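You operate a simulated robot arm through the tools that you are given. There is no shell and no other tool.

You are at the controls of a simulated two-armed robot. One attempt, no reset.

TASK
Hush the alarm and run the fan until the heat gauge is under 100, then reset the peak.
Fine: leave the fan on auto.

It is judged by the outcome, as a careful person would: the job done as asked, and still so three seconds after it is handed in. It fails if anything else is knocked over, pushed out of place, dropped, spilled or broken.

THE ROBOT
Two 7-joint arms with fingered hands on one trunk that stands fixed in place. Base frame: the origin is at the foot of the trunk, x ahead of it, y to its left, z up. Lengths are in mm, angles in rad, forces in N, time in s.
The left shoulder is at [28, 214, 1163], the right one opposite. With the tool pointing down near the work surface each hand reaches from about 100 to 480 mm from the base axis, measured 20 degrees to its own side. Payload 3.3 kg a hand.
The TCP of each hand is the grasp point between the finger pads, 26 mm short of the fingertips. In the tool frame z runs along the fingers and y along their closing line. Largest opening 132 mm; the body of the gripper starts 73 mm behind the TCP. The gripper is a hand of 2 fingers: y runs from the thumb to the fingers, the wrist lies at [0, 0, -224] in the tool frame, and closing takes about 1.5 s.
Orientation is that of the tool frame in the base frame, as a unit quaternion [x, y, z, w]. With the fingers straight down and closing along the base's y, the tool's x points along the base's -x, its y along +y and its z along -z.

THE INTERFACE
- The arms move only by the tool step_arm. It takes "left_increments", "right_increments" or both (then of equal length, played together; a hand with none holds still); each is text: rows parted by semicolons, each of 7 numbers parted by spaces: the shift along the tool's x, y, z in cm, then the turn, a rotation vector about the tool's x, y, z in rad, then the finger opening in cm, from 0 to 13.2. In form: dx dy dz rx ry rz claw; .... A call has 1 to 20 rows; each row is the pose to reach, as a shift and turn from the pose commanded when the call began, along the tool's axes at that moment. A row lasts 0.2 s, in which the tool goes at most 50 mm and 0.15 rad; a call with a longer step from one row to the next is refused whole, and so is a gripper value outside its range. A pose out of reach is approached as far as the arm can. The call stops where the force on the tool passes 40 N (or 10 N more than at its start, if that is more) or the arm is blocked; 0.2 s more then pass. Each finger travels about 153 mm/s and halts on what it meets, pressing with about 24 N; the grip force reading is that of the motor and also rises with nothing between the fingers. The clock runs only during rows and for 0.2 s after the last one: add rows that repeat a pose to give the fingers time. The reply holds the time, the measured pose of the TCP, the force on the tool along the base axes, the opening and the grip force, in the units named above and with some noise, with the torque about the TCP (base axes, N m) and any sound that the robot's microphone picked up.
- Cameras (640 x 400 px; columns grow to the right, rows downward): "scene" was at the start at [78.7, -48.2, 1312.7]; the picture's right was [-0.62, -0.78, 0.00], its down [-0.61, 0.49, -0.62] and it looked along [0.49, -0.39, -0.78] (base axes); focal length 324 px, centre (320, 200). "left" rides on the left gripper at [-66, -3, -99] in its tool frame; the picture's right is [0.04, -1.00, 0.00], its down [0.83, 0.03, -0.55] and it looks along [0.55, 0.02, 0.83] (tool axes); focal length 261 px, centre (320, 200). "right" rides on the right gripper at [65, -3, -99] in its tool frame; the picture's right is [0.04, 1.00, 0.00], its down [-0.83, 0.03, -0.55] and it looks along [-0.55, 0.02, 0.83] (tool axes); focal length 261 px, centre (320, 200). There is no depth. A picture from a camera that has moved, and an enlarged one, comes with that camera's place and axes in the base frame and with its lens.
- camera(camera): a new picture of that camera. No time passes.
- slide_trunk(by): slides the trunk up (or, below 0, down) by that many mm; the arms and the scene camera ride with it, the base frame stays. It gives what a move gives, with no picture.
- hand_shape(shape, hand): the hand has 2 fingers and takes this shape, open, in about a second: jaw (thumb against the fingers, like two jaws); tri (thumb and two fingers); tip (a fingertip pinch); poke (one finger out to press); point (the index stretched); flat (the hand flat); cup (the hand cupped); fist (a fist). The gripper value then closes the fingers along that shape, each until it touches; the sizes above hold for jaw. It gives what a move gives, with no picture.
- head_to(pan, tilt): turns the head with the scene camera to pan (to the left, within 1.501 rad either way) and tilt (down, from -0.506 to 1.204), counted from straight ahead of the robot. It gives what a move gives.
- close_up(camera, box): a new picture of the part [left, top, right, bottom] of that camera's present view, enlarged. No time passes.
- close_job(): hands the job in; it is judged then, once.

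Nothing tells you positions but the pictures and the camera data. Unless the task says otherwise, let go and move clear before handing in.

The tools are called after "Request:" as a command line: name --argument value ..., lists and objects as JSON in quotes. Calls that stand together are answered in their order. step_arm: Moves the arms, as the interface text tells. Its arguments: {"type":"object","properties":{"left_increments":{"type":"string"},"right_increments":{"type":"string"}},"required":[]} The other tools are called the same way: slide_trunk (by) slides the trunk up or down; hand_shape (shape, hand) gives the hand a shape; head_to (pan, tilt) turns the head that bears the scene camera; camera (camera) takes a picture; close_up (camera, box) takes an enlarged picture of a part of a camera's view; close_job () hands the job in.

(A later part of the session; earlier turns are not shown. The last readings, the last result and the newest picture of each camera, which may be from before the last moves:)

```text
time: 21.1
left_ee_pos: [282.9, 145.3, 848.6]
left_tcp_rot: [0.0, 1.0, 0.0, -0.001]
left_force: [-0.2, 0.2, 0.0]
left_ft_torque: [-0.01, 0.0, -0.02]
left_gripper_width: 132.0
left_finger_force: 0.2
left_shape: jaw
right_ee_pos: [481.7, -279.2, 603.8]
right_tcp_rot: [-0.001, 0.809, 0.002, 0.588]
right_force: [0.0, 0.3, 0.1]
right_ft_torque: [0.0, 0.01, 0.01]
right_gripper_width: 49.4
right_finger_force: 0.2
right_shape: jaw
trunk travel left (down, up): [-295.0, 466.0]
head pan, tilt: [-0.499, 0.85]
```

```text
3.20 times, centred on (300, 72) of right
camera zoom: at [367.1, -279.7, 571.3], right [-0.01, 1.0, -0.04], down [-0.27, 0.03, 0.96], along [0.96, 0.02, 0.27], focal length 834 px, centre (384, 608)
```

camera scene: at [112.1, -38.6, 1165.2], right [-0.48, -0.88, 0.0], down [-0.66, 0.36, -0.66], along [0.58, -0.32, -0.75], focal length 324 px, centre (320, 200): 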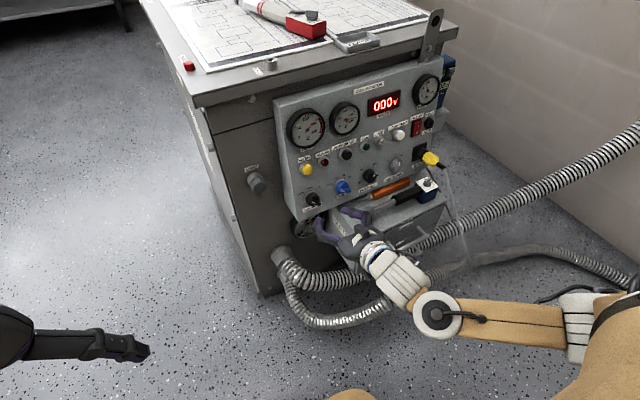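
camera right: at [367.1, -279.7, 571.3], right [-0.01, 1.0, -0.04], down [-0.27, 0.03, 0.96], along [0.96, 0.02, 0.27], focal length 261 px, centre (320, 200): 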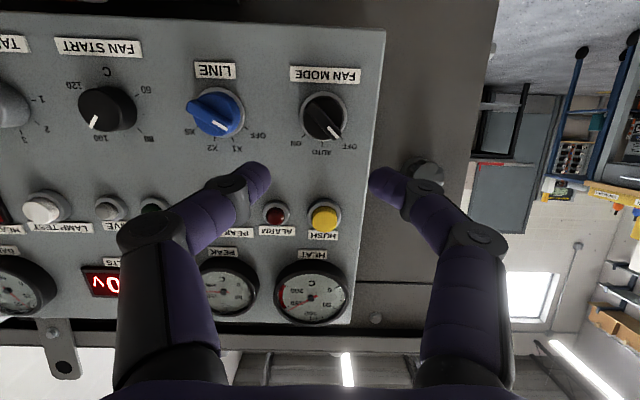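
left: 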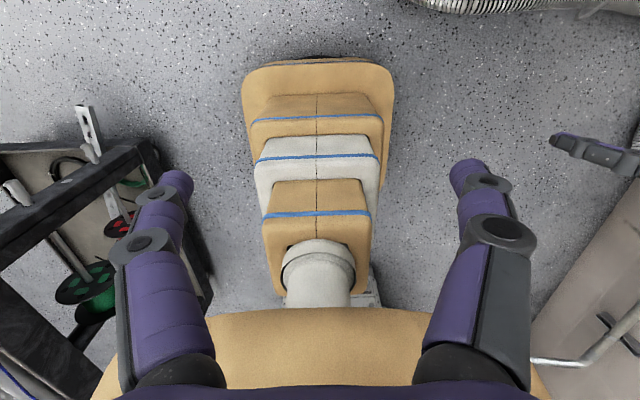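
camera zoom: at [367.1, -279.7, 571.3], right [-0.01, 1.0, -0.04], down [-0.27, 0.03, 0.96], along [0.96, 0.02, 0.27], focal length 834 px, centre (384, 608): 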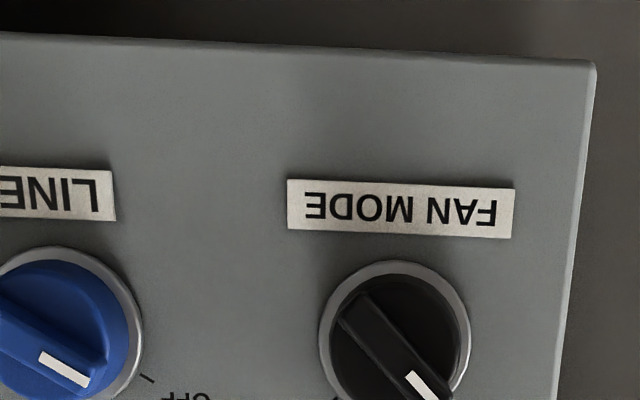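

Combining the cues, the panel leans back about 10°. I put the FAN MODE knob axis at about (592,-275,563) on the panel, with the knob standing roughly 25 mm proud. I'll square the tool to the panel first, then roll it 45° counter-clockwise to match the bar, still clear of the panel.

Request:
step_arm --right_increments "0.8 0.2 1 0 -0.07 0 5; 1.6 0.42 2 0 -0.137 0 5; 1.67 0.42 3.2 0 -0.137 0 5; 1.67 0.42 3.2 0 -0.137 0 5"

Request:
step_arm --right_increments "0 0 0 0 0 -0.13 5; 0 0 0 0 0 -0.26 5; 0 0 0 0 0 -0.39 5; 0 0 0 0 0 -0.52 5; 0 0 0 0 0 -0.65 5; 0 0 0 0 0 -0.785 5; 0 0 0 0 0 -0.785 5"

Request:
camera --camera "right"

Request:
camera --camera "scene"

Request:
close_up --camera "scene" --box '[270, 150, 398, 230]'

```text
time: 22.1
left_ee_pos: [282.0, 145.3, 848.1]
left_tcp_rot: [0.0, 1.0, 0.001, 0.0]
left_force: [-0.6, 0.3, -0.6]
left_ft_torque: [-0.03, 0.02, -0.02]
left_gripper_width: 131.9
left_finger_force: 0.1
left_shape: jaw
right_ee_pos: [505.8, -272.3, 579.5]
right_tcp_rot: [0.001, 0.767, 0.0, 0.642]
right_force: [0.6, -0.6, -0.1]
right_ft_torque: [-0.03, 0.0, 0.0]
right_gripper_width: 49.6
right_finger_force: 0.1
right_shape: jaw
trunk travel left (down, up): [-295.0, 466.0]
head pan, tilt: [-0.499, 0.85]
```

```text
time: 23.7
left_ee_pos: [283.5, 145.2, 849.0]
left_tcp_rot: [0.0, 1.0, 0.0, -0.001]
left_force: [0.0, -0.2, 0.2]
left_ft_torque: [0.02, 0.01, -0.01]
left_gripper_width: 132.0
left_finger_force: 0.0
left_shape: jaw
right_ee_pos: [506.6, -274.1, 581.8]
right_tcp_rot: [-0.294, 0.709, -0.246, 0.593]
right_force: [0.8, 0.2, 0.3]
right_ft_torque: [-0.02, 0.0, 0.04]
right_gripper_width: 49.8
right_finger_force: 0.1
right_shape: jaw
trunk travel left (down, up): [-295.0, 466.0]
head pan, tilt: [-0.499, 0.85]
```

```text
taken
camera right: at [403.5, -320.9, 553.8], right [-0.13, 0.68, -0.72], down [-0.44, 0.61, 0.65], along [0.89, 0.41, 0.22], focal length 261 px, centre (320, 200)
```

right: 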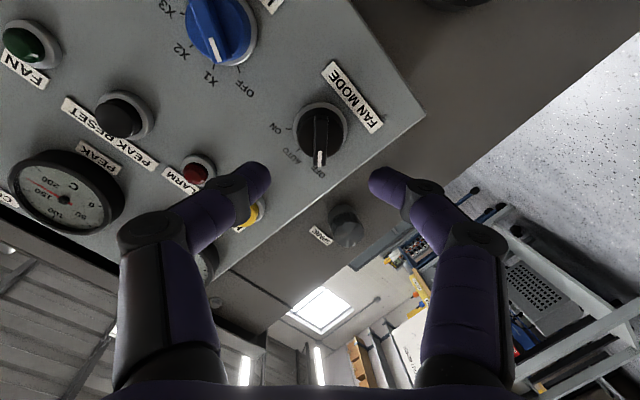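

```text
taken
camera scene: at [112.1, -38.6, 1165.2], right [-0.48, -0.88, 0.0], down [-0.66, 0.36, -0.66], along [0.58, -0.32, -0.75], focal length 324 px, centre (320, 200)
```

scene: 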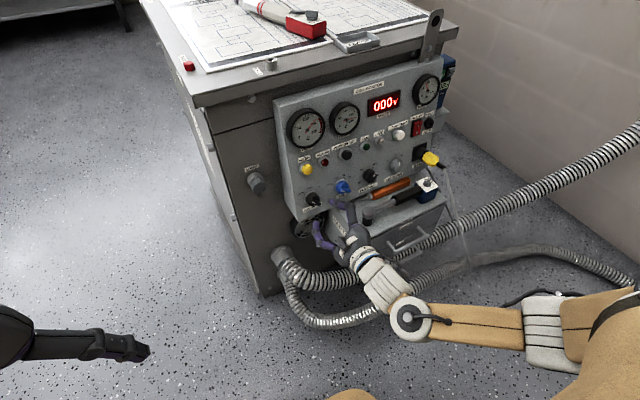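

```text
5.00 times, centred on (334, 190) of scene
camera zoom: at [112.1, -38.6, 1165.2], right [-0.48, -0.88, 0.0], down [-0.66, 0.36, -0.66], along [0.58, -0.32, -0.75], focal length 1622 px, centre (250, 250)
```

zoom: 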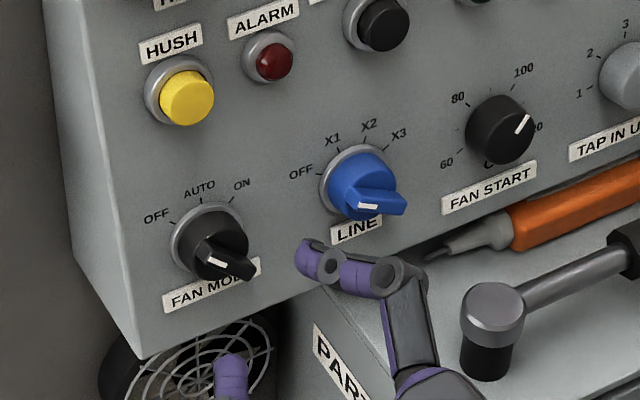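

The bar now runs parallel to the open fingers and sits centred between them. I'll advance gently along the knob axis with the fingers open.

Request:
step_arm --right_increments "0.2 0 1.2 0 0 0 5; 0.2 0 2.4 0 0 0 5; 0.2 0 3.3 0 0 0 5; 0.2 0 3.8 0 0 0 5; 0.2 0 4.2 0 0 0 5"

Request:
camera --camera "right"

Request:
close_up --camera "scene" --box '[270, 150, 398, 230]'

```text
time: 24.9
left_ee_pos: [283.0, 145.9, 847.7]
left_tcp_rot: [0.0, 1.0, 0.0, 0.0]
left_force: [0.0, 0.0, 0.2]
left_ft_torque: [-0.03, -0.04, -0.01]
left_gripper_width: 131.9
left_finger_force: 0.0
left_shape: jaw
right_ee_pos: [547.8, -274.7, 573.6]
right_tcp_rot: [-0.294, 0.709, -0.245, 0.593]
right_force: [0.1, -0.6, 0.4]
right_ft_torque: [-0.03, 0.01, -0.01]
right_gripper_width: 49.6
right_finger_force: 0.1
right_shape: jaw
trunk travel left (down, up): [-295.0, 466.0]
head pan, tilt: [-0.499, 0.85]
```

```text
taken
camera right: at [443.1, -323.2, 544.7], right [-0.13, 0.68, -0.72], down [-0.44, 0.61, 0.65], along [0.89, 0.41, 0.22], focal length 261 px, centre (320, 200)
```

right: 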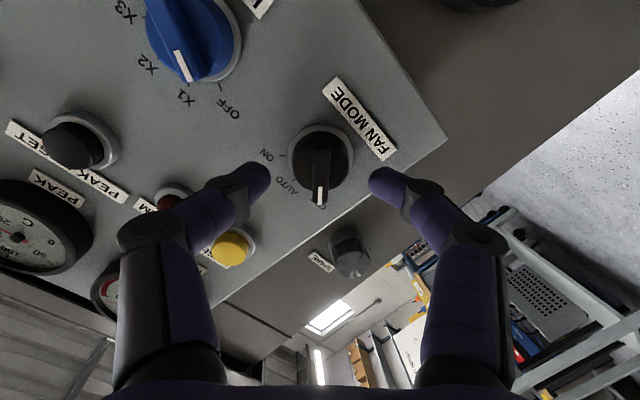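

```text
5.00 times, centred on (334, 190) of scene
camera zoom: at [112.1, -38.6, 1165.2], right [-0.48, -0.88, 0.0], down [-0.66, 0.36, -0.66], along [0.58, -0.32, -0.75], focal length 1622 px, centre (250, 250)
```

zoom: 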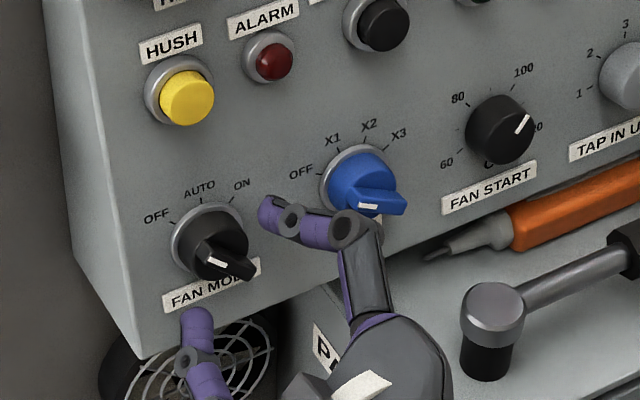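

The fingers straddle the bar with no contact. I'll close on it here and see what opening they stop at.

Request:
step_arm --right_increments "0 0 0 0 0 0 3; 0 0 0 0 0 0 1.5; 0 0 0 0 0 0 0.5; 0 0 0 0 0 0 0.5; 0 0 0 0 0 0 0.5"

Request:
camera --camera "right"

Request:
close_up --camera "scene" --box '[270, 150, 398, 230]'

```text
time: 26.1
left_ee_pos: [283.1, 145.8, 847.7]
left_tcp_rot: [0.0, 1.0, 0.001, 0.001]
left_force: [0.1, 0.7, 0.4]
left_ft_torque: [0.02, -0.01, 0.01]
left_gripper_width: 132.2
left_finger_force: 0.1
left_shape: jaw
right_ee_pos: [547.1, -275.8, 572.9]
right_tcp_rot: [-0.293, 0.709, -0.245, 0.593]
right_force: [-1.1, -0.3, 0.1]
right_ft_torque: [0.03, 0.02, -0.01]
right_gripper_width: 5.8
right_finger_force: 0.0
right_shape: jaw
trunk travel left (down, up): [-295.0, 466.0]
head pan, tilt: [-0.499, 0.85]
```

```text
taken
camera right: at [442.8, -323.1, 544.6], right [-0.13, 0.68, -0.72], down [-0.44, 0.61, 0.65], along [0.89, 0.41, 0.22], focal length 261 px, centre (320, 200)
```

right: 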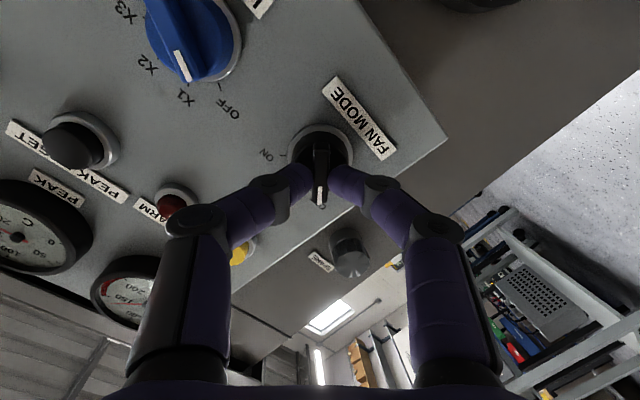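

```text
5.00 times, centred on (334, 190) of scene
camera zoom: at [112.1, -38.6, 1165.2], right [-0.48, -0.88, 0.0], down [-0.66, 0.36, -0.66], along [0.58, -0.32, -0.75], focal length 1622 px, centre (250, 250)
```

zoom: 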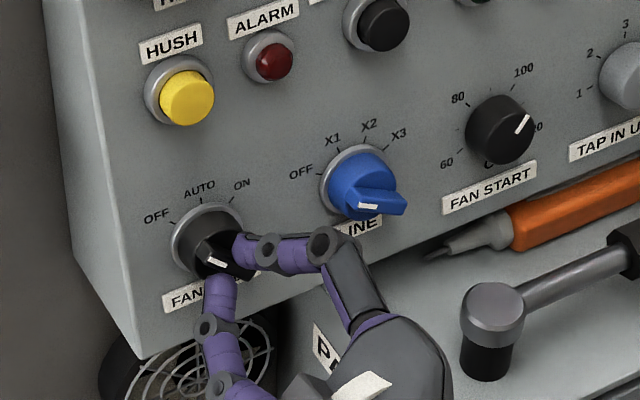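

Request:
step_arm --right_increments "0 0 0 0 0 0 0.2; 0 0 0 0 0 0 0; 0 0 0 0 0 0 0; 0 0 0 0 0 0 0"

Request:
close_up --camera "right" --box '[256, 120, 384, 200]'

Request:
close_up --camera "scene" --box '[286, 170, 366, 220]'

```text
time: 27.1
left_ee_pos: [281.3, 145.8, 847.8]
left_tcp_rot: [0.0, 1.0, 0.001, 0.0]
left_force: [0.1, -0.3, 0.2]
left_ft_torque: [0.01, -0.02, 0.03]
left_gripper_width: 131.7
left_finger_force: 0.1
left_shape: jaw
right_ee_pos: [544.7, -274.3, 571.9]
right_tcp_rot: [-0.293, 0.709, -0.246, 0.592]
right_force: [-22.2, 2.2, -0.5]
right_ft_torque: [0.04, 0.05, 0.03]
right_gripper_width: 3.3
right_finger_force: 24.4
right_shape: jaw
trunk travel left (down, up): [-295.0, 466.0]
head pan, tilt: [-0.499, 0.85]
```

```text
5.00 times, centred on (320, 160) of right
camera zoom: at [441.3, -322.7, 544.3], right [-0.13, 0.68, -0.72], down [-0.44, 0.61, 0.65], along [0.89, 0.41, 0.22], focal length 1303 px, centre (320, 400)
```

zoom: 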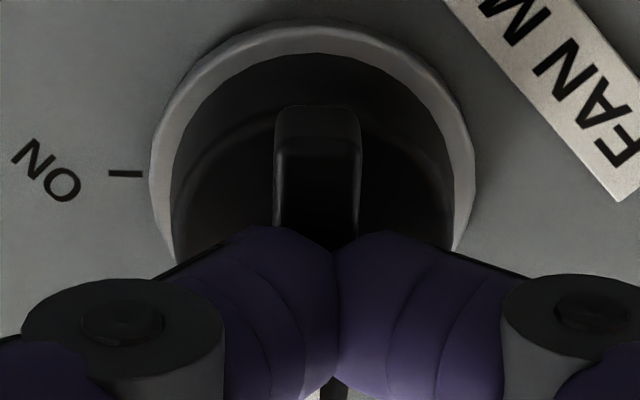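

```text
8.00 times, centred on (326, 195) of scene
camera zoom: at [110.7, -38.4, 1165.3], right [-0.48, -0.88, 0.0], down [-0.66, 0.36, -0.66], along [0.58, -0.32, -0.75], focal length 2594 px, centre (272, 240)
```

zoom: 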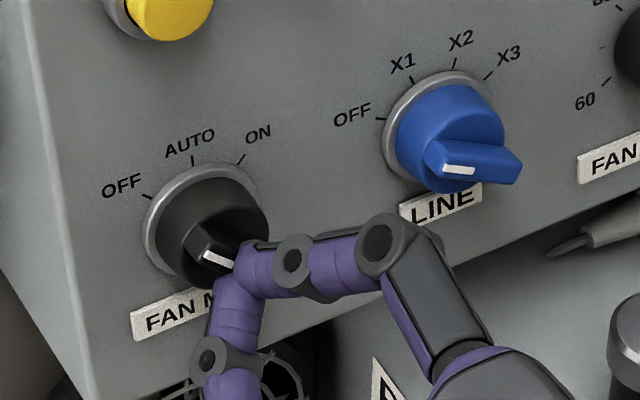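

The rounded fingertips were only catching the front edge of the bar and slipped off it. I'll open, go about 8 mm deeper, and close again.

Request:
step_arm --right_increments "0 0 -0.3 0 0 0 1.5; 0 0 -0.3 0 0 0 3; 0 0 0 0 0 0 4; 0 0 0.4 0 0 0 4; 0 0 0.7 0 0 0 4; 0 0 0.7 0 0 0 4"

Request:
step_arm --right_increments "0 0 0 0 0 0 3; 0 0 0 0 0 0 1.5; 0 0 0 0 0 0 0.6; 0 0 0 0 0 0 0.4; 0 0 0 0 0 0 0.2; 0 0 0 0 0 0 0.2"

Request:
close_up --camera "right" --box '[256, 120, 384, 200]'

Request:
close_up --camera "scene" --box '[286, 170, 366, 220]'

```text
time: 28.5
left_ee_pos: [282.6, 145.9, 847.6]
left_tcp_rot: [0.0, 1.0, 0.0, 0.0]
left_force: [0.8, -0.6, -0.1]
left_ft_torque: [0.02, 0.0, 0.01]
left_gripper_width: 131.8
left_finger_force: 0.0
left_shape: jaw
right_ee_pos: [555.4, -276.9, 571.0]
right_tcp_rot: [-0.293, 0.709, -0.246, 0.593]
right_force: [0.4, -0.2, 0.3]
right_ft_torque: [-0.02, 0.03, -0.03]
right_gripper_width: 39.5
right_finger_force: 0.2
right_shape: jaw
trunk travel left (down, up): [-295.0, 466.0]
head pan, tilt: [-0.499, 0.85]
```

```text
time: 29.9
left_ee_pos: [281.9, 145.5, 848.1]
left_tcp_rot: [0.0, 1.0, 0.0, 0.001]
left_force: [-0.7, 0.8, -0.6]
left_ft_torque: [-0.01, 0.03, 0.01]
left_gripper_width: 132.0
left_finger_force: 0.0
left_shape: jaw
right_ee_pos: [556.1, -274.7, 571.0]
right_tcp_rot: [-0.292, 0.709, -0.245, 0.593]
right_force: [-17.3, 2.2, -1.8]
right_ft_torque: [0.03, 0.12, 0.08]
right_gripper_width: 20.9
right_finger_force: 23.7
right_shape: jaw
trunk travel left (down, up): [-295.0, 466.0]
head pan, tilt: [-0.499, 0.85]
```

```text
5.00 times, centred on (320, 160) of right
camera zoom: at [450.5, -322.7, 542.5], right [-0.13, 0.68, -0.72], down [-0.44, 0.61, 0.65], along [0.89, 0.41, 0.22], focal length 1303 px, centre (320, 400)
```

zoom: 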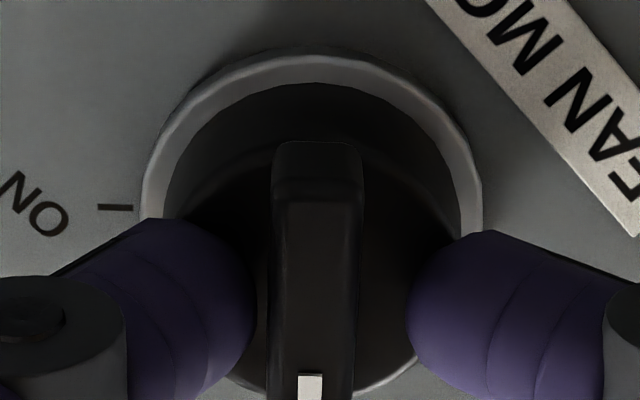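

```text
8.00 times, centred on (326, 195) of scene
camera zoom: at [111.1, -38.6, 1165.3], right [-0.48, -0.88, 0.0], down [-0.66, 0.36, -0.66], along [0.58, -0.32, -0.75], focal length 2594 px, centre (272, 240)
```

zoom: 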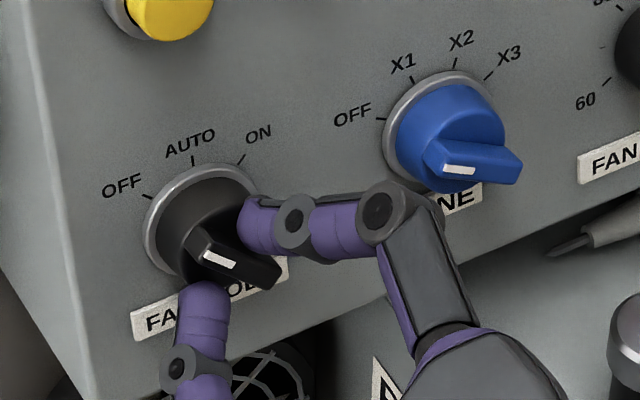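

Now the tips are a bit too deep and squeezing the round body. I'll open, retract about 4 mm and close on the bar itself.

Request:
step_arm --right_increments "0 0 0 0 0 0 3; 0 0 -0.4 0 0 0 4; 0 0 -0.4 0 0 0 4"

Request:
step_arm --right_increments "0 0 0 0 0 0 3; 0 0 0 0 0 0 1.5; 0 0 0 0 0 0 0.6; 0 0 0 0 0 0 0.4; 0 0 0 0 0 0 0.2; 0 0 0 0 0 0 0.2"

Request:
close_up --camera "right" --box '[256, 120, 384, 200]'

Request:
close_up --camera "scene" --box '[286, 170, 366, 220]'

```text
time: 30.7
left_ee_pos: [282.8, 145.9, 847.7]
left_tcp_rot: [0.0, 1.0, 0.0, 0.001]
left_force: [0.4, 0.2, 0.8]
left_ft_torque: [-0.02, 0.01, 0.02]
left_gripper_width: 131.9
left_finger_force: 0.0
left_shape: jaw
right_ee_pos: [552.0, -275.5, 572.6]
right_tcp_rot: [-0.293, 0.709, -0.245, 0.593]
right_force: [-0.3, 0.3, 0.2]
right_ft_torque: [-0.03, -0.02, 0.0]
right_gripper_width: 39.9
right_finger_force: 0.0
right_shape: jaw
trunk travel left (down, up): [-295.0, 466.0]
head pan, tilt: [-0.499, 0.85]
```

```text
time: 32.1
left_ee_pos: [283.8, 146.8, 848.9]
left_tcp_rot: [0.0, 1.0, 0.001, 0.001]
left_force: [0.3, 0.7, 0.9]
left_ft_torque: [0.02, -0.01, 0.01]
left_gripper_width: 131.8
left_finger_force: 0.1
left_shape: jaw
right_ee_pos: [551.6, -274.4, 571.6]
right_tcp_rot: [-0.294, 0.709, -0.245, 0.593]
right_force: [-2.9, 3.0, -1.7]
right_ft_torque: [0.08, 0.25, 0.24]
right_gripper_width: 8.7
right_finger_force: 24.1
right_shape: jaw
trunk travel left (down, up): [-295.0, 466.0]
head pan, tilt: [-0.499, 0.85]
```

```text
5.00 times, centred on (320, 160) of right
camera zoom: at [446.8, -321.7, 543.6], right [-0.13, 0.68, -0.72], down [-0.44, 0.61, 0.65], along [0.89, 0.41, 0.22], focal length 1303 px, centre (320, 400)
```

zoom: 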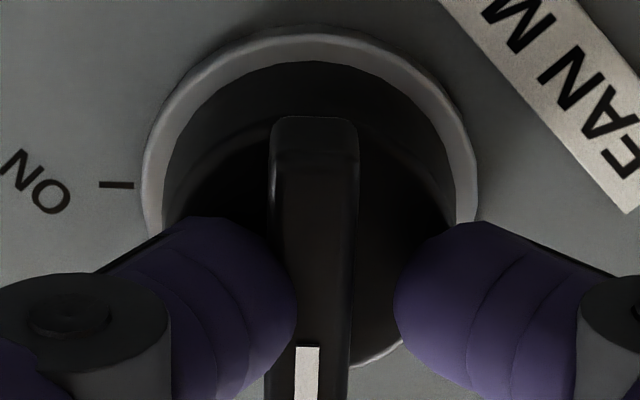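

```text
8.00 times, centred on (326, 195) of scene
camera zoom: at [112.1, -38.5, 1165.2], right [-0.48, -0.88, 0.0], down [-0.66, 0.36, -0.66], along [0.58, -0.32, -0.75], focal length 2594 px, centre (272, 240)
```

zoom: 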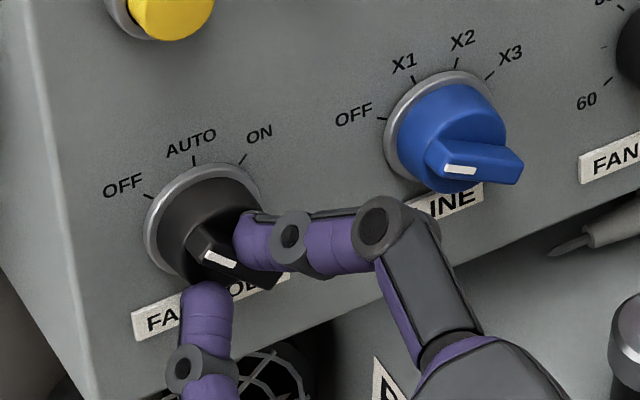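

The grip has stopped at 8.7 mm, which matches the bar's width. I'll turn clockwise gently by a first part and check that the knob follows.

Request:
step_arm --right_increments "0 0 0 0 0 0.1 0.2; 0 0 0 0 0 0.2 0.2; 0 0 0 0 0 0.3 0.2; 0 0 0 0 0 0.4 0.2; 0 0 0 0 0 0.5 0.2"

Request:
close_up --camera "right" --box '[224, 80, 416, 200]'

Request:
close_up --camera "scene" --box '[286, 160, 366, 210]'

```text
time: 33.3
left_ee_pos: [281.6, 146.2, 848.7]
left_tcp_rot: [0.0, 1.0, 0.001, 0.0]
left_force: [-0.2, 0.8, 0.1]
left_ft_torque: [-0.01, -0.02, 0.02]
left_gripper_width: 131.8
left_finger_force: 0.0
left_shape: jaw
right_ee_pos: [552.3, -274.6, 571.8]
right_tcp_rot: [-0.108, 0.759, -0.09, 0.636]
right_force: [-4.6, 3.0, -0.3]
right_ft_torque: [0.06, 0.12, 0.35]
right_gripper_width: 8.6
right_finger_force: 24.0
right_shape: jaw
trunk travel left (down, up): [-295.0, 466.0]
head pan, tilt: [-0.499, 0.85]
```

```text
3.33 times, centred on (320, 140) of right
camera zoom: at [444.3, -294.5, 526.5], right [-0.06, 0.95, -0.31], down [-0.41, 0.26, 0.87], along [0.91, 0.18, 0.37], focal length 869 px, centre (320, 400)
```

zoom: 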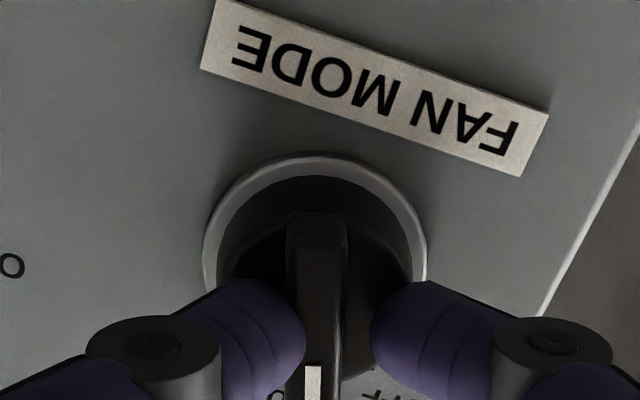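

```text
8.00 times, centred on (326, 185) of scene
camera zoom: at [111.9, -38.3, 1165.3], right [-0.48, -0.88, 0.0], down [-0.66, 0.36, -0.66], along [0.58, -0.32, -0.75], focal length 2594 px, centre (272, 320)
```

zoom: 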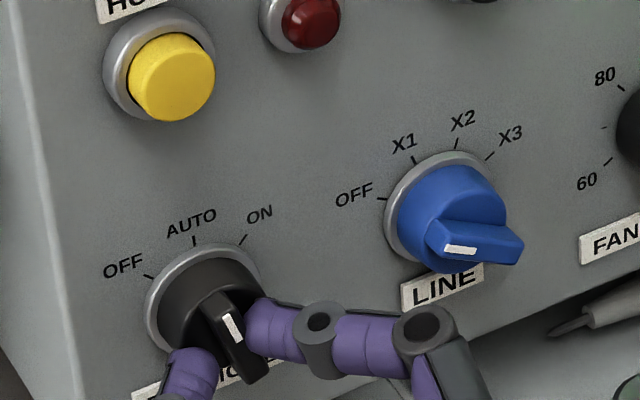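

The knob turns with the hand. I'll carry on through AUTO to ON.

Request:
step_arm --right_increments "0 0 0 0 0 0.12 0.2; 0 0 0 0 0 0.24 0.2; 0 0 0 0 0 0.36 0.2; 0 0 0 0 0 0.48 0.2; 0 0 0 0 0 0.6 0.2; 0 0 0 0 0 0.72 0.2; 0 0 0 0 0 0.84 0.2; 0 0 0 0 0 0.96 0.2; 0 0 0 0 0 1.07 0.2"

Request:
close_up --camera "right" --box '[224, 80, 416, 200]'

Request:
close_up --camera "scene" --box '[270, 110, 398, 210]'

```text
time: 35.3
left_ee_pos: [282.3, 145.0, 848.8]
left_tcp_rot: [0.002, 1.0, -0.001, 0.0]
left_force: [0.2, 0.3, 0.0]
left_ft_torque: [0.0, 0.03, 0.0]
left_gripper_width: 131.9
left_finger_force: 0.2
left_shape: jaw
right_ee_pos: [553.1, -274.2, 573.1]
right_tcp_rot: [0.294, 0.707, 0.245, 0.594]
right_force: [2.2, -2.0, 4.7]
right_ft_torque: [0.01, -0.28, 0.13]
right_gripper_width: 9.0
right_finger_force: 23.9
right_shape: jaw
trunk travel left (down, up): [-295.0, 466.0]
head pan, tilt: [-0.499, 0.85]
```

```text
3.33 times, centred on (320, 140) of right
camera zoom: at [446.8, -229.1, 541.0], right [0.12, 0.73, 0.67], down [-0.44, -0.57, 0.7], along [0.89, -0.38, 0.25], focal length 869 px, centre (320, 400)
```

zoom: 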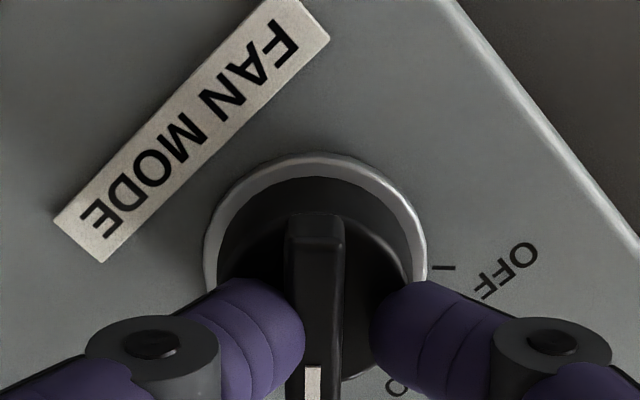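

```text
4.00 times, centred on (334, 160) of scene
camera zoom: at [111.9, -38.6, 1165.3], right [-0.48, -0.88, 0.0], down [-0.66, 0.36, -0.66], along [0.58, -0.32, -0.75], focal length 1297 px, centre (264, 360)
```

zoom: 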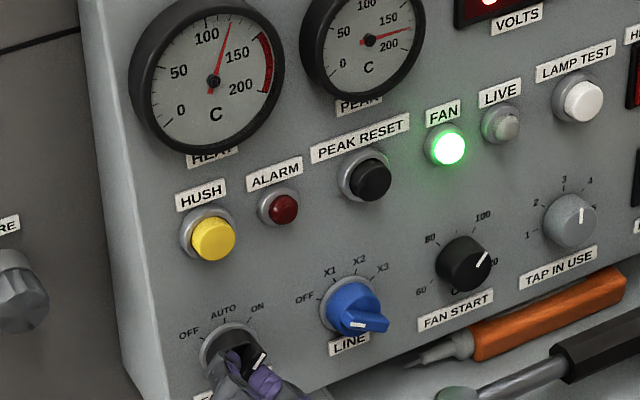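

The knob is on ON, the FAN lamp is green and HEAT is falling fast (about 120). I'll hold and watch the gauge.

Request:
step_arm --right_increments "0 0 0 0 0 0 0.2; 0 0 0 0 0 0 0.2; 0 0 0 0 0 0 0.2; 0 0 0 0 0 0 0.2; 0 0 0 0 0 0 0.2"

Request:
close_up --camera "scene" --box '[270, 90, 398, 170]'

```text
time: 36.5
left_ee_pos: [282.2, 145.0, 846.6]
left_tcp_rot: [0.0, 1.0, 0.0, 0.0]
left_force: [0.0, 0.1, -0.4]
left_ft_torque: [0.01, 0.0, 0.0]
left_gripper_width: 131.9
left_finger_force: 0.1
left_shape: jaw
right_ee_pos: [551.5, -274.4, 572.8]
right_tcp_rot: [0.294, 0.708, 0.246, 0.593]
right_force: [4.9, -5.7, 7.0]
right_ft_torque: [0.01, -0.29, 0.07]
right_gripper_width: 8.8
right_finger_force: 24.2
right_shape: jaw
trunk travel left (down, up): [-295.0, 466.0]
head pan, tilt: [-0.499, 0.85]
```

```text
5.00 times, centred on (334, 130) of scene
camera zoom: at [111.9, -38.7, 1165.3], right [-0.48, -0.88, 0.0], down [-0.66, 0.36, -0.66], along [0.58, -0.32, -0.75], focal length 1622 px, centre (250, 550)
```

zoom: 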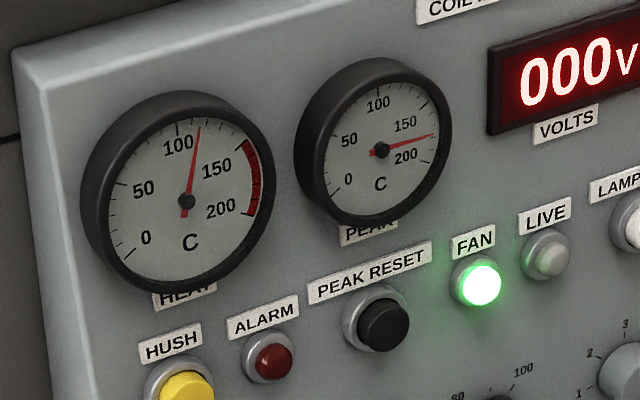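

HEAT is at about 113 and still falling, so I'll keep waiting.

Request:
step_arm --right_increments "0 0 0 0 0 0 0.2; 0 0 0 0 0 0 0.2; 0 0 0 0 0 0 0.2; 0 0 0 0 0 0 0.2; 0 0 0 0 0 0 0.2; 0 0 0 0 0 0 0.2; 0 0 0 0 0 0 0.2; 0 0 0 0 0 0 0.2; 0 0 0 0 0 0 0.2; 0 0 0 0 0 0 0.2; 0 0 0 0 0 0 0.2; 0 0 0 0 0 0 0.2; 0 0 0 0 0 0 0.2; 0 0 0 0 0 0 0.2; 0 0 0 0 0 0 0.2"

Request:
close_up --camera "scene" --box '[270, 90, 398, 170]'

```text
time: 39.7
left_ee_pos: [281.5, 146.0, 848.5]
left_tcp_rot: [0.001, 1.0, -0.001, 0.0]
left_force: [-0.3, 1.0, -0.7]
left_ft_torque: [-0.02, 0.01, -0.01]
left_gripper_width: 131.7
left_finger_force: 0.0
left_shape: jaw
right_ee_pos: [550.6, -274.5, 572.6]
right_tcp_rot: [0.294, 0.708, 0.245, 0.593]
right_force: [6.8, -7.2, 7.7]
right_ft_torque: [-0.02, -0.32, 0.0]
right_gripper_width: 8.7
right_finger_force: 23.9
right_shape: jaw
trunk travel left (down, up): [-295.0, 466.0]
head pan, tilt: [-0.499, 0.85]
```

```text
5.00 times, centred on (334, 130) of scene
camera zoom: at [111.9, -38.8, 1165.3], right [-0.48, -0.88, 0.0], down [-0.66, 0.36, -0.66], along [0.58, -0.32, -0.75], focal length 1622 px, centre (250, 550)
```

zoom: 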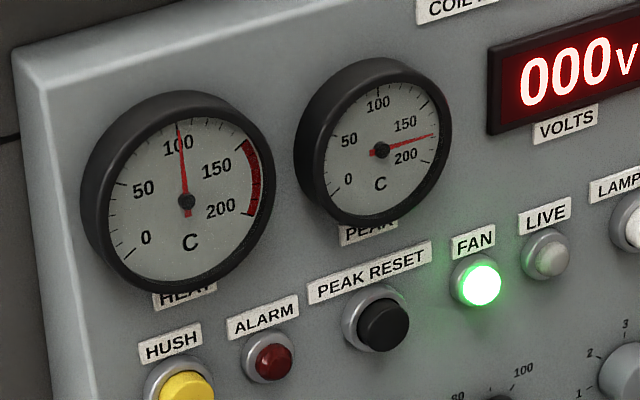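

HEAT is right at about 100. I'll relax the grip while waiting longer, so the gauge drops well under.

Request:
step_arm --right_increments "0 0 0 0 0 0 1; 0 0 0 0 0 0 2; 0 0 0 0 0 0 2; 0 0 0 0 0 0 2; 0 0 0 0 0 0 2; 0 0 0 0 0 0 2; 0 0 0 0 0 0 2; 0 0 0 0 0 0 2; 0 0 0 0 0 0 2; 0 0 0 0 0 0 2; 0 0 0 0 0 0 2; 0 0 0 0 0 0 2; 0 0 0 0 0 0 2; 0 0 0 0 0 0 2; 0 0 0 0 0 0 2; 0 0 0 0 0 0 2; 0 0 0 0 0 0 2; 0 0 0 0 0 0 2; 0 0 0 0 0 0 2; 0 0 0 0 0 0 2"

Request:
close_up --camera "scene" --box '[270, 90, 398, 170]'

Request:
close_up --camera "right" --box '[224, 80, 416, 200]'

```text
time: 43.9
left_ee_pos: [282.7, 146.0, 846.6]
left_tcp_rot: [0.0, 1.0, 0.0, 0.0]
left_force: [0.0, -0.7, -0.1]
left_ft_torque: [0.01, 0.03, 0.0]
left_gripper_width: 131.9
left_finger_force: 0.1
left_shape: jaw
right_ee_pos: [551.8, -274.3, 571.7]
right_tcp_rot: [0.294, 0.708, 0.246, 0.593]
right_force: [-0.6, -0.5, -0.2]
right_ft_torque: [-0.01, -0.02, 0.0]
right_gripper_width: 19.6
right_finger_force: 0.1
right_shape: jaw
trunk travel left (down, up): [-295.0, 466.0]
head pan, tilt: [-0.499, 0.85]
```

```text
5.00 times, centred on (334, 130) of scene
camera zoom: at [112.1, -38.6, 1165.2], right [-0.48, -0.88, 0.0], down [-0.66, 0.36, -0.66], along [0.58, -0.32, -0.75], focal length 1622 px, centre (250, 550)
```

zoom: 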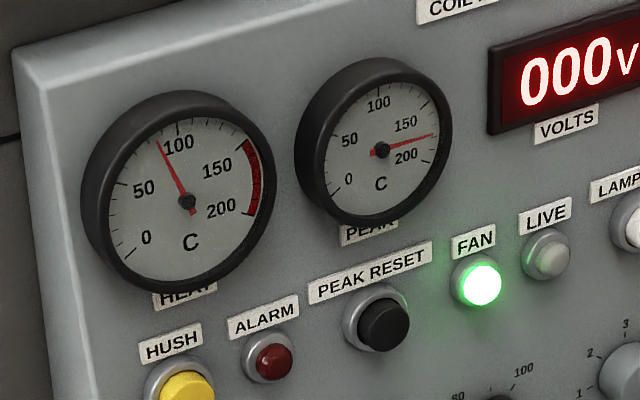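

```text
3.33 times, centred on (320, 140) of right
camera zoom: at [446.5, -228.8, 540.3], right [0.12, 0.73, 0.67], down [-0.44, -0.56, 0.7], along [0.89, -0.38, 0.25], focal length 869 px, centre (320, 400)
```

zoom: 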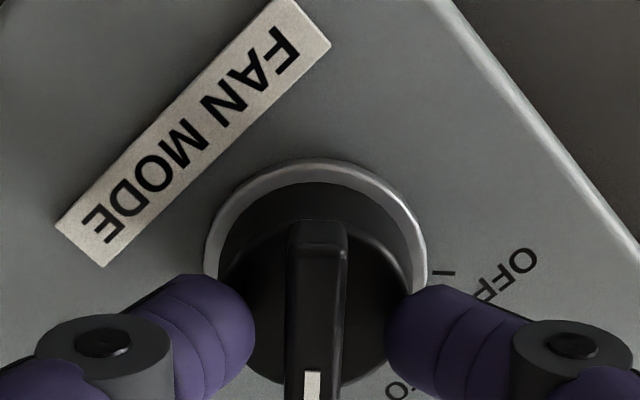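

HEAT is now about 87, well under 100. I'll re-grip the bar and turn it back 45° to AUTO.

Request:
step_arm --right_increments "0 0 0 0 0 0 1; 0 0 0 0 0 0 0.5; 0 0 0 0 0 0 0.2; 0 0 0 0 0 0 0.2; 0 0 0 0 0 0 0.2; 0 0 0 0 0 -0.11 0.2; 0 0 0 0 0 -0.22 0.2; 0 0 0 0 0 -0.33 0.2; 0 0 0 0 0 -0.44 0.2; 0 0 0 0 0 -0.55 0.2; 0 0 0 0 0 -0.66 0.2; 0 0 0 0 0 -0.77 0.2; 0 0 0 0 0 -0.79 0.2"

Request:
close_up --camera "scene" --box '[270, 90, 398, 170]'

Request:
close_up --camera "right" --box '[224, 80, 416, 200]'

Request:
close_up --camera "scene" --box '[286, 160, 366, 210]'

```text
time: 46.7
left_ee_pos: [282.6, 146.1, 847.6]
left_tcp_rot: [0.002, 1.0, 0.0, 0.0]
left_force: [0.0, -0.4, 0.4]
left_ft_torque: [0.0, 0.0, 0.03]
left_gripper_width: 131.6
left_finger_force: 0.1
left_shape: jaw
right_ee_pos: [551.2, -273.4, 570.6]
right_tcp_rot: [-0.002, 0.767, -0.002, 0.642]
right_force: [-4.7, 1.7, -1.1]
right_ft_torque: [0.05, 0.03, 0.33]
right_gripper_width: 10.1
right_finger_force: 24.0
right_shape: jaw
trunk travel left (down, up): [-295.0, 466.0]
head pan, tilt: [-0.499, 0.85]
```

```text
5.00 times, centred on (334, 130) of scene
camera zoom: at [112.0, -38.5, 1165.2], right [-0.48, -0.88, 0.0], down [-0.66, 0.36, -0.66], along [0.58, -0.32, -0.75], focal length 1622 px, centre (250, 550)
```

zoom: 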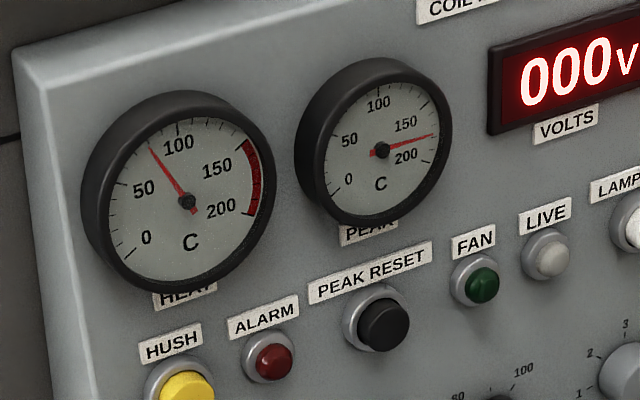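

```text
3.33 times, centred on (320, 140) of right
camera zoom: at [443.4, -276.2, 522.7], right [-0.01, 1.0, -0.05], down [-0.4, 0.04, 0.92], along [0.92, 0.03, 0.4], focal length 869 px, centre (320, 400)
```

zoom: 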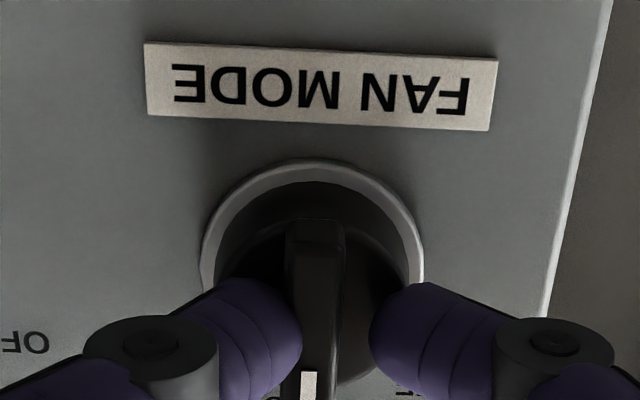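

```text
8.00 times, centred on (326, 185) of scene
camera zoom: at [112.0, -38.5, 1165.2], right [-0.48, -0.88, 0.0], down [-0.66, 0.36, -0.66], along [0.58, -0.32, -0.75], focal length 2594 px, centre (272, 320)
```

zoom: 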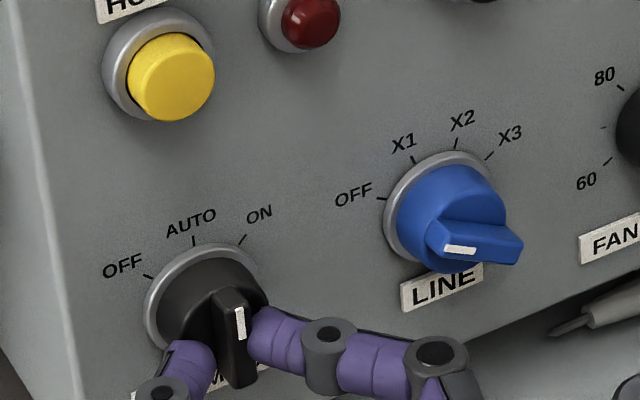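

The pointer is at AUTO, the fan lamp is off and HEAT reads about 78. I'll release, back straight out and check the knob.

Request:
step_arm --right_increments "0 0 0 0 0 0 1.5; 0 0 0 0 0 0 3; 0 0 0 0 0 0 4; 0 0 -1.5 0 0 0 4; 0 0 -4 0 0 0 4; 0 0 -6.5 0 0 0 4"

Request:
camera --camera "right"

Request:
close_up --camera "scene" --box '[270, 110, 398, 210]'

```text
time: 48.1
left_ee_pos: [282.4, 146.0, 848.0]
left_tcp_rot: [-0.001, 1.0, 0.0, 0.0]
left_force: [0.6, -0.7, -0.2]
left_ft_torque: [0.0, 0.0, 0.0]
left_gripper_width: 132.1
left_finger_force: 0.0
left_shape: jaw
right_ee_pos: [487.4, -274.7, 584.9]
right_tcp_rot: [-0.002, 0.767, -0.001, 0.642]
right_force: [1.1, 0.2, -0.4]
right_ft_torque: [-0.01, -0.01, -0.02]
right_gripper_width: 39.7
right_finger_force: 0.1
right_shape: jaw
trunk travel left (down, up): [-295.0, 466.0]
head pan, tilt: [-0.499, 0.85]
```

```text
taken
camera right: at [379.8, -276.7, 536.5], right [-0.01, 1.0, -0.04], down [-0.4, 0.04, 0.92], along [0.92, 0.02, 0.4], focal length 261 px, centre (320, 200)
```

right: 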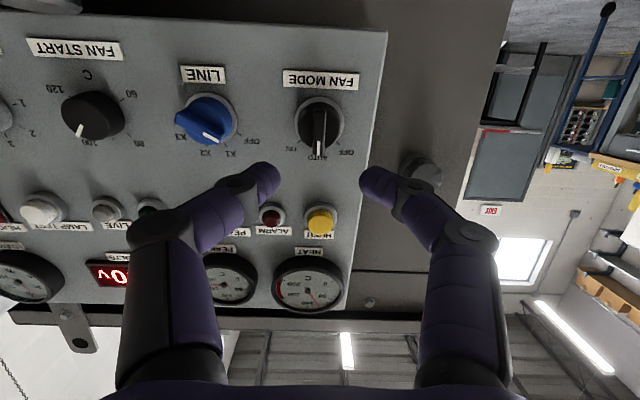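

```text
4.00 times, centred on (334, 160) of scene
camera zoom: at [112.1, -38.6, 1165.3], right [-0.48, -0.88, 0.0], down [-0.66, 0.36, -0.66], along [0.58, -0.32, -0.75], focal length 1297 px, centre (264, 360)
```

zoom: 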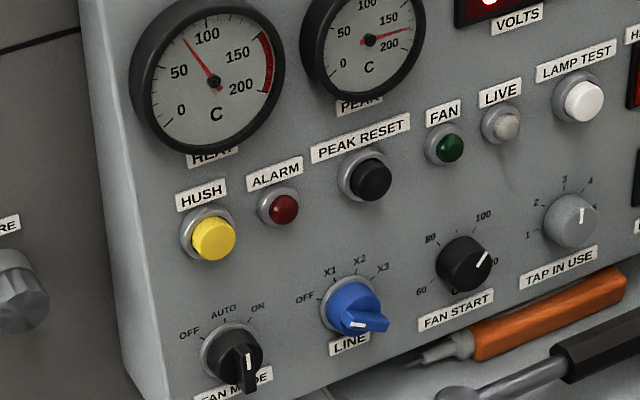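

FAN MODE is on AUTO and HEAT is about 78. Next is PEAK RESET, whose cap I put at about (592,-370,654.5). I'll close the fingers and move in front of it, keeping clear.

Request:
step_arm --right_increments "-2.2 -2.4 0 0 0 0 3; -4.4 -4.8 0 0 0 0 2; -6.6 -7.2 0 0 0 0 1; -8.7 -9.53 0 0 0 0 0; -8.7 -9.53 1.2 0 0 0 0; -8.7 -9.53 2.46 0 0 0 0; -8.7 -9.53 2.46 0 0 0 0"

Request:
camera --camera "right"

Request:
close_up --camera "scene" --box '[270, 90, 430, 190]'

```text
time: 49.7
left_ee_pos: [283.0, 145.6, 847.7]
left_tcp_rot: [0.001, 1.0, -0.001, 0.0]
left_force: [0.0, -0.9, 0.2]
left_ft_torque: [-0.01, -0.03, 0.0]
left_gripper_width: 132.0
left_finger_force: 0.0
left_shape: jaw
right_ee_pos: [525.9, -368.6, 663.8]
right_tcp_rot: [-0.001, 0.767, -0.001, 0.642]
right_force: [-1.0, 0.2, -0.1]
right_ft_torque: [-0.01, 0.02, 0.01]
right_gripper_width: 0.1
right_finger_force: 23.9
right_shape: jaw
trunk travel left (down, up): [-295.0, 466.0]
head pan, tilt: [-0.499, 0.85]
```

```text
taken
camera right: at [417.4, -371.0, 615.0], right [-0.01, 1.0, -0.04], down [-0.4, 0.04, 0.92], along [0.92, 0.02, 0.4], focal length 261 px, centre (320, 200)
```

right: 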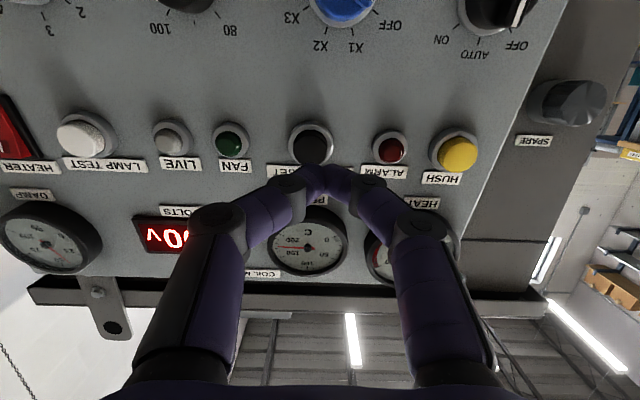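

```text
4.00 times, centred on (350, 140) of scene
camera zoom: at [112.1, -38.7, 1165.2], right [-0.48, -0.88, 0.0], down [-0.66, 0.36, -0.66], along [0.58, -0.32, -0.75], focal length 1297 px, centre (200, 440)
```

zoom: 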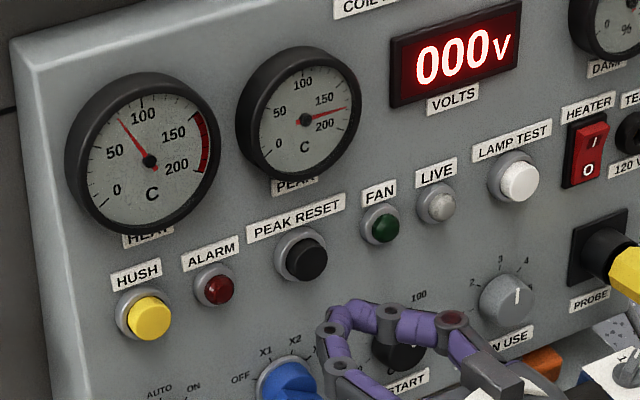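

The tip is aligned with PEAK RESET to within a few millimetres. I'll nudge it right by 3 mm and press slowly.

Request:
step_arm --right_increments "0 -0.35 1.2 0 0 0 0; 0 -0.35 2.4 0 0 0 0; 0 -0.35 3.1 0 0 0 0; 0 -0.35 3.5 0 0 0 0; 0 -0.35 3.9 0 0 0 0; 0 -0.35 4.2 0 0 0 0"

Request:
close_up --camera "scene" --box '[270, 90, 398, 170]'

```text
time: 51.1
left_ee_pos: [281.4, 144.5, 848.3]
left_tcp_rot: [0.0, 1.0, 0.0, 0.0]
left_force: [0.9, 0.3, 0.0]
left_ft_torque: [-0.04, 0.02, -0.02]
left_gripper_width: 131.8
left_finger_force: 0.1
left_shape: jaw
right_ee_pos: [568.2, -374.0, 658.4]
right_tcp_rot: [-0.001, 0.767, -0.001, 0.642]
right_force: [-2.2, 0.4, 0.2]
right_ft_torque: [-0.02, 0.01, 0.05]
right_gripper_width: 0.1
right_finger_force: 24.0
right_shape: jaw
trunk travel left (down, up): [-295.0, 466.0]
head pan, tilt: [-0.499, 0.85]
heard: click
```

```text
5.00 times, centred on (334, 130) of scene
camera zoom: at [112.0, -38.6, 1165.3], right [-0.48, -0.88, 0.0], down [-0.66, 0.36, -0.66], along [0.58, -0.32, -0.75], focal length 1622 px, centre (250, 550)
```

zoom: 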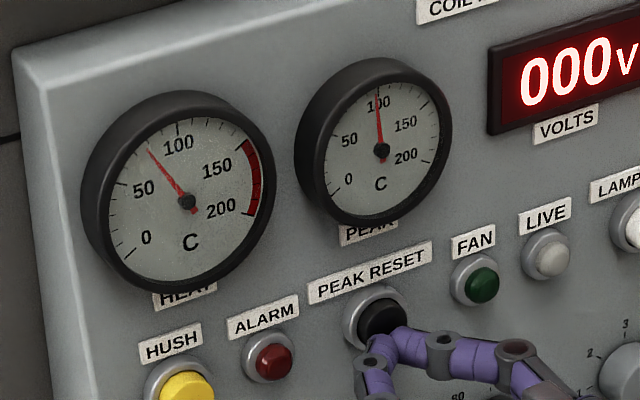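

It clicked and the PEAK needle is dropping. I'll back off clear and confirm the final readings.

Request:
step_arm --right_increments "0 0 -1.5 0 0 0 0; 0 0 -4.5 0 0 0 0; 0 0 -8 0 0 0 0; 0 0 -12 0 0 0 0; 0 0 -12 0 0 0 0"

Request:
camera --camera "scene"

Request:
close_up --camera "scene" --box '[270, 90, 430, 215]'

Request:
camera --camera "right"

```text
time: 52.3
left_ee_pos: [282.6, 145.4, 848.6]
left_tcp_rot: [0.0, 1.0, 0.0, 0.0]
left_force: [-0.2, -0.1, -1.0]
left_ft_torque: [0.02, 0.0, -0.01]
left_gripper_width: 131.9
left_finger_force: 0.1
left_shape: jaw
right_ee_pos: [449.6, -373.9, 676.8]
right_tcp_rot: [-0.001, 0.767, -0.002, 0.642]
right_force: [0.0, 0.4, 0.0]
right_ft_torque: [-0.02, -0.01, 0.03]
right_gripper_width: 0.1
right_finger_force: 24.1
right_shape: jaw
trunk travel left (down, up): [-295.0, 466.0]
head pan, tilt: [-0.499, 0.85]
```

```text
taken
camera scene: at [112.0, -38.6, 1165.2], right [-0.48, -0.88, 0.0], down [-0.66, 0.36, -0.66], along [0.58, -0.32, -0.75], focal length 324 px, centre (320, 200)
```

scene: 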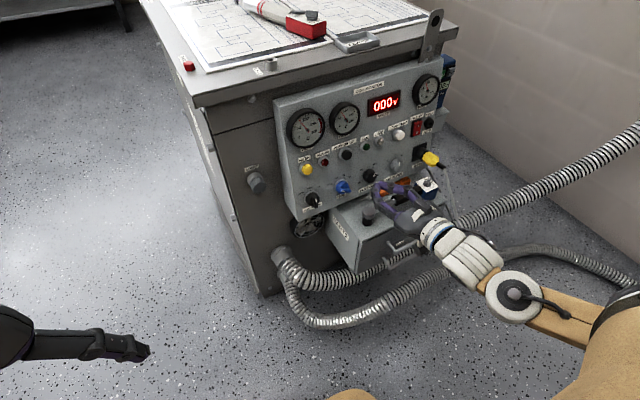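

```text
3.20 times, centred on (350, 152) of scene
camera zoom: at [112.0, -38.6, 1165.2], right [-0.48, -0.88, 0.0], down [-0.66, 0.36, -0.66], along [0.58, -0.32, -0.75], focal length 1038 px, centre (224, 352)
```

zoom: 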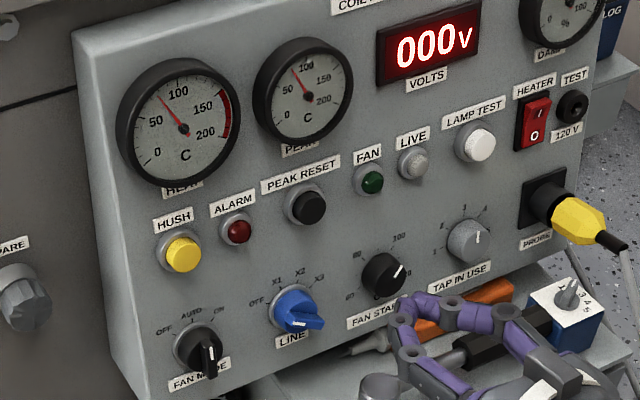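

```text
taken
camera right: at [341.5, -376.1, 627.5], right [-0.01, 1.0, -0.04], down [-0.4, 0.04, 0.92], along [0.92, 0.02, 0.4], focal length 261 px, centre (320, 200)
```

right: 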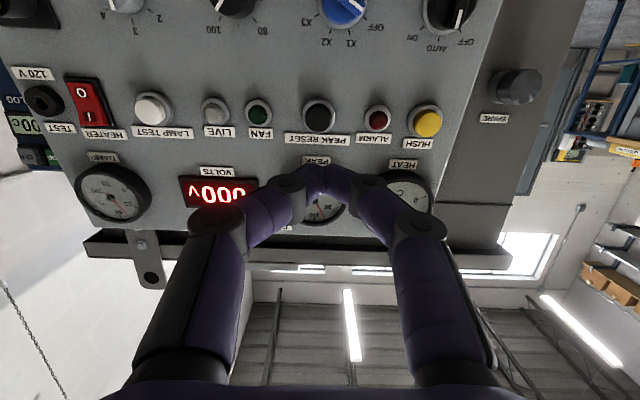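

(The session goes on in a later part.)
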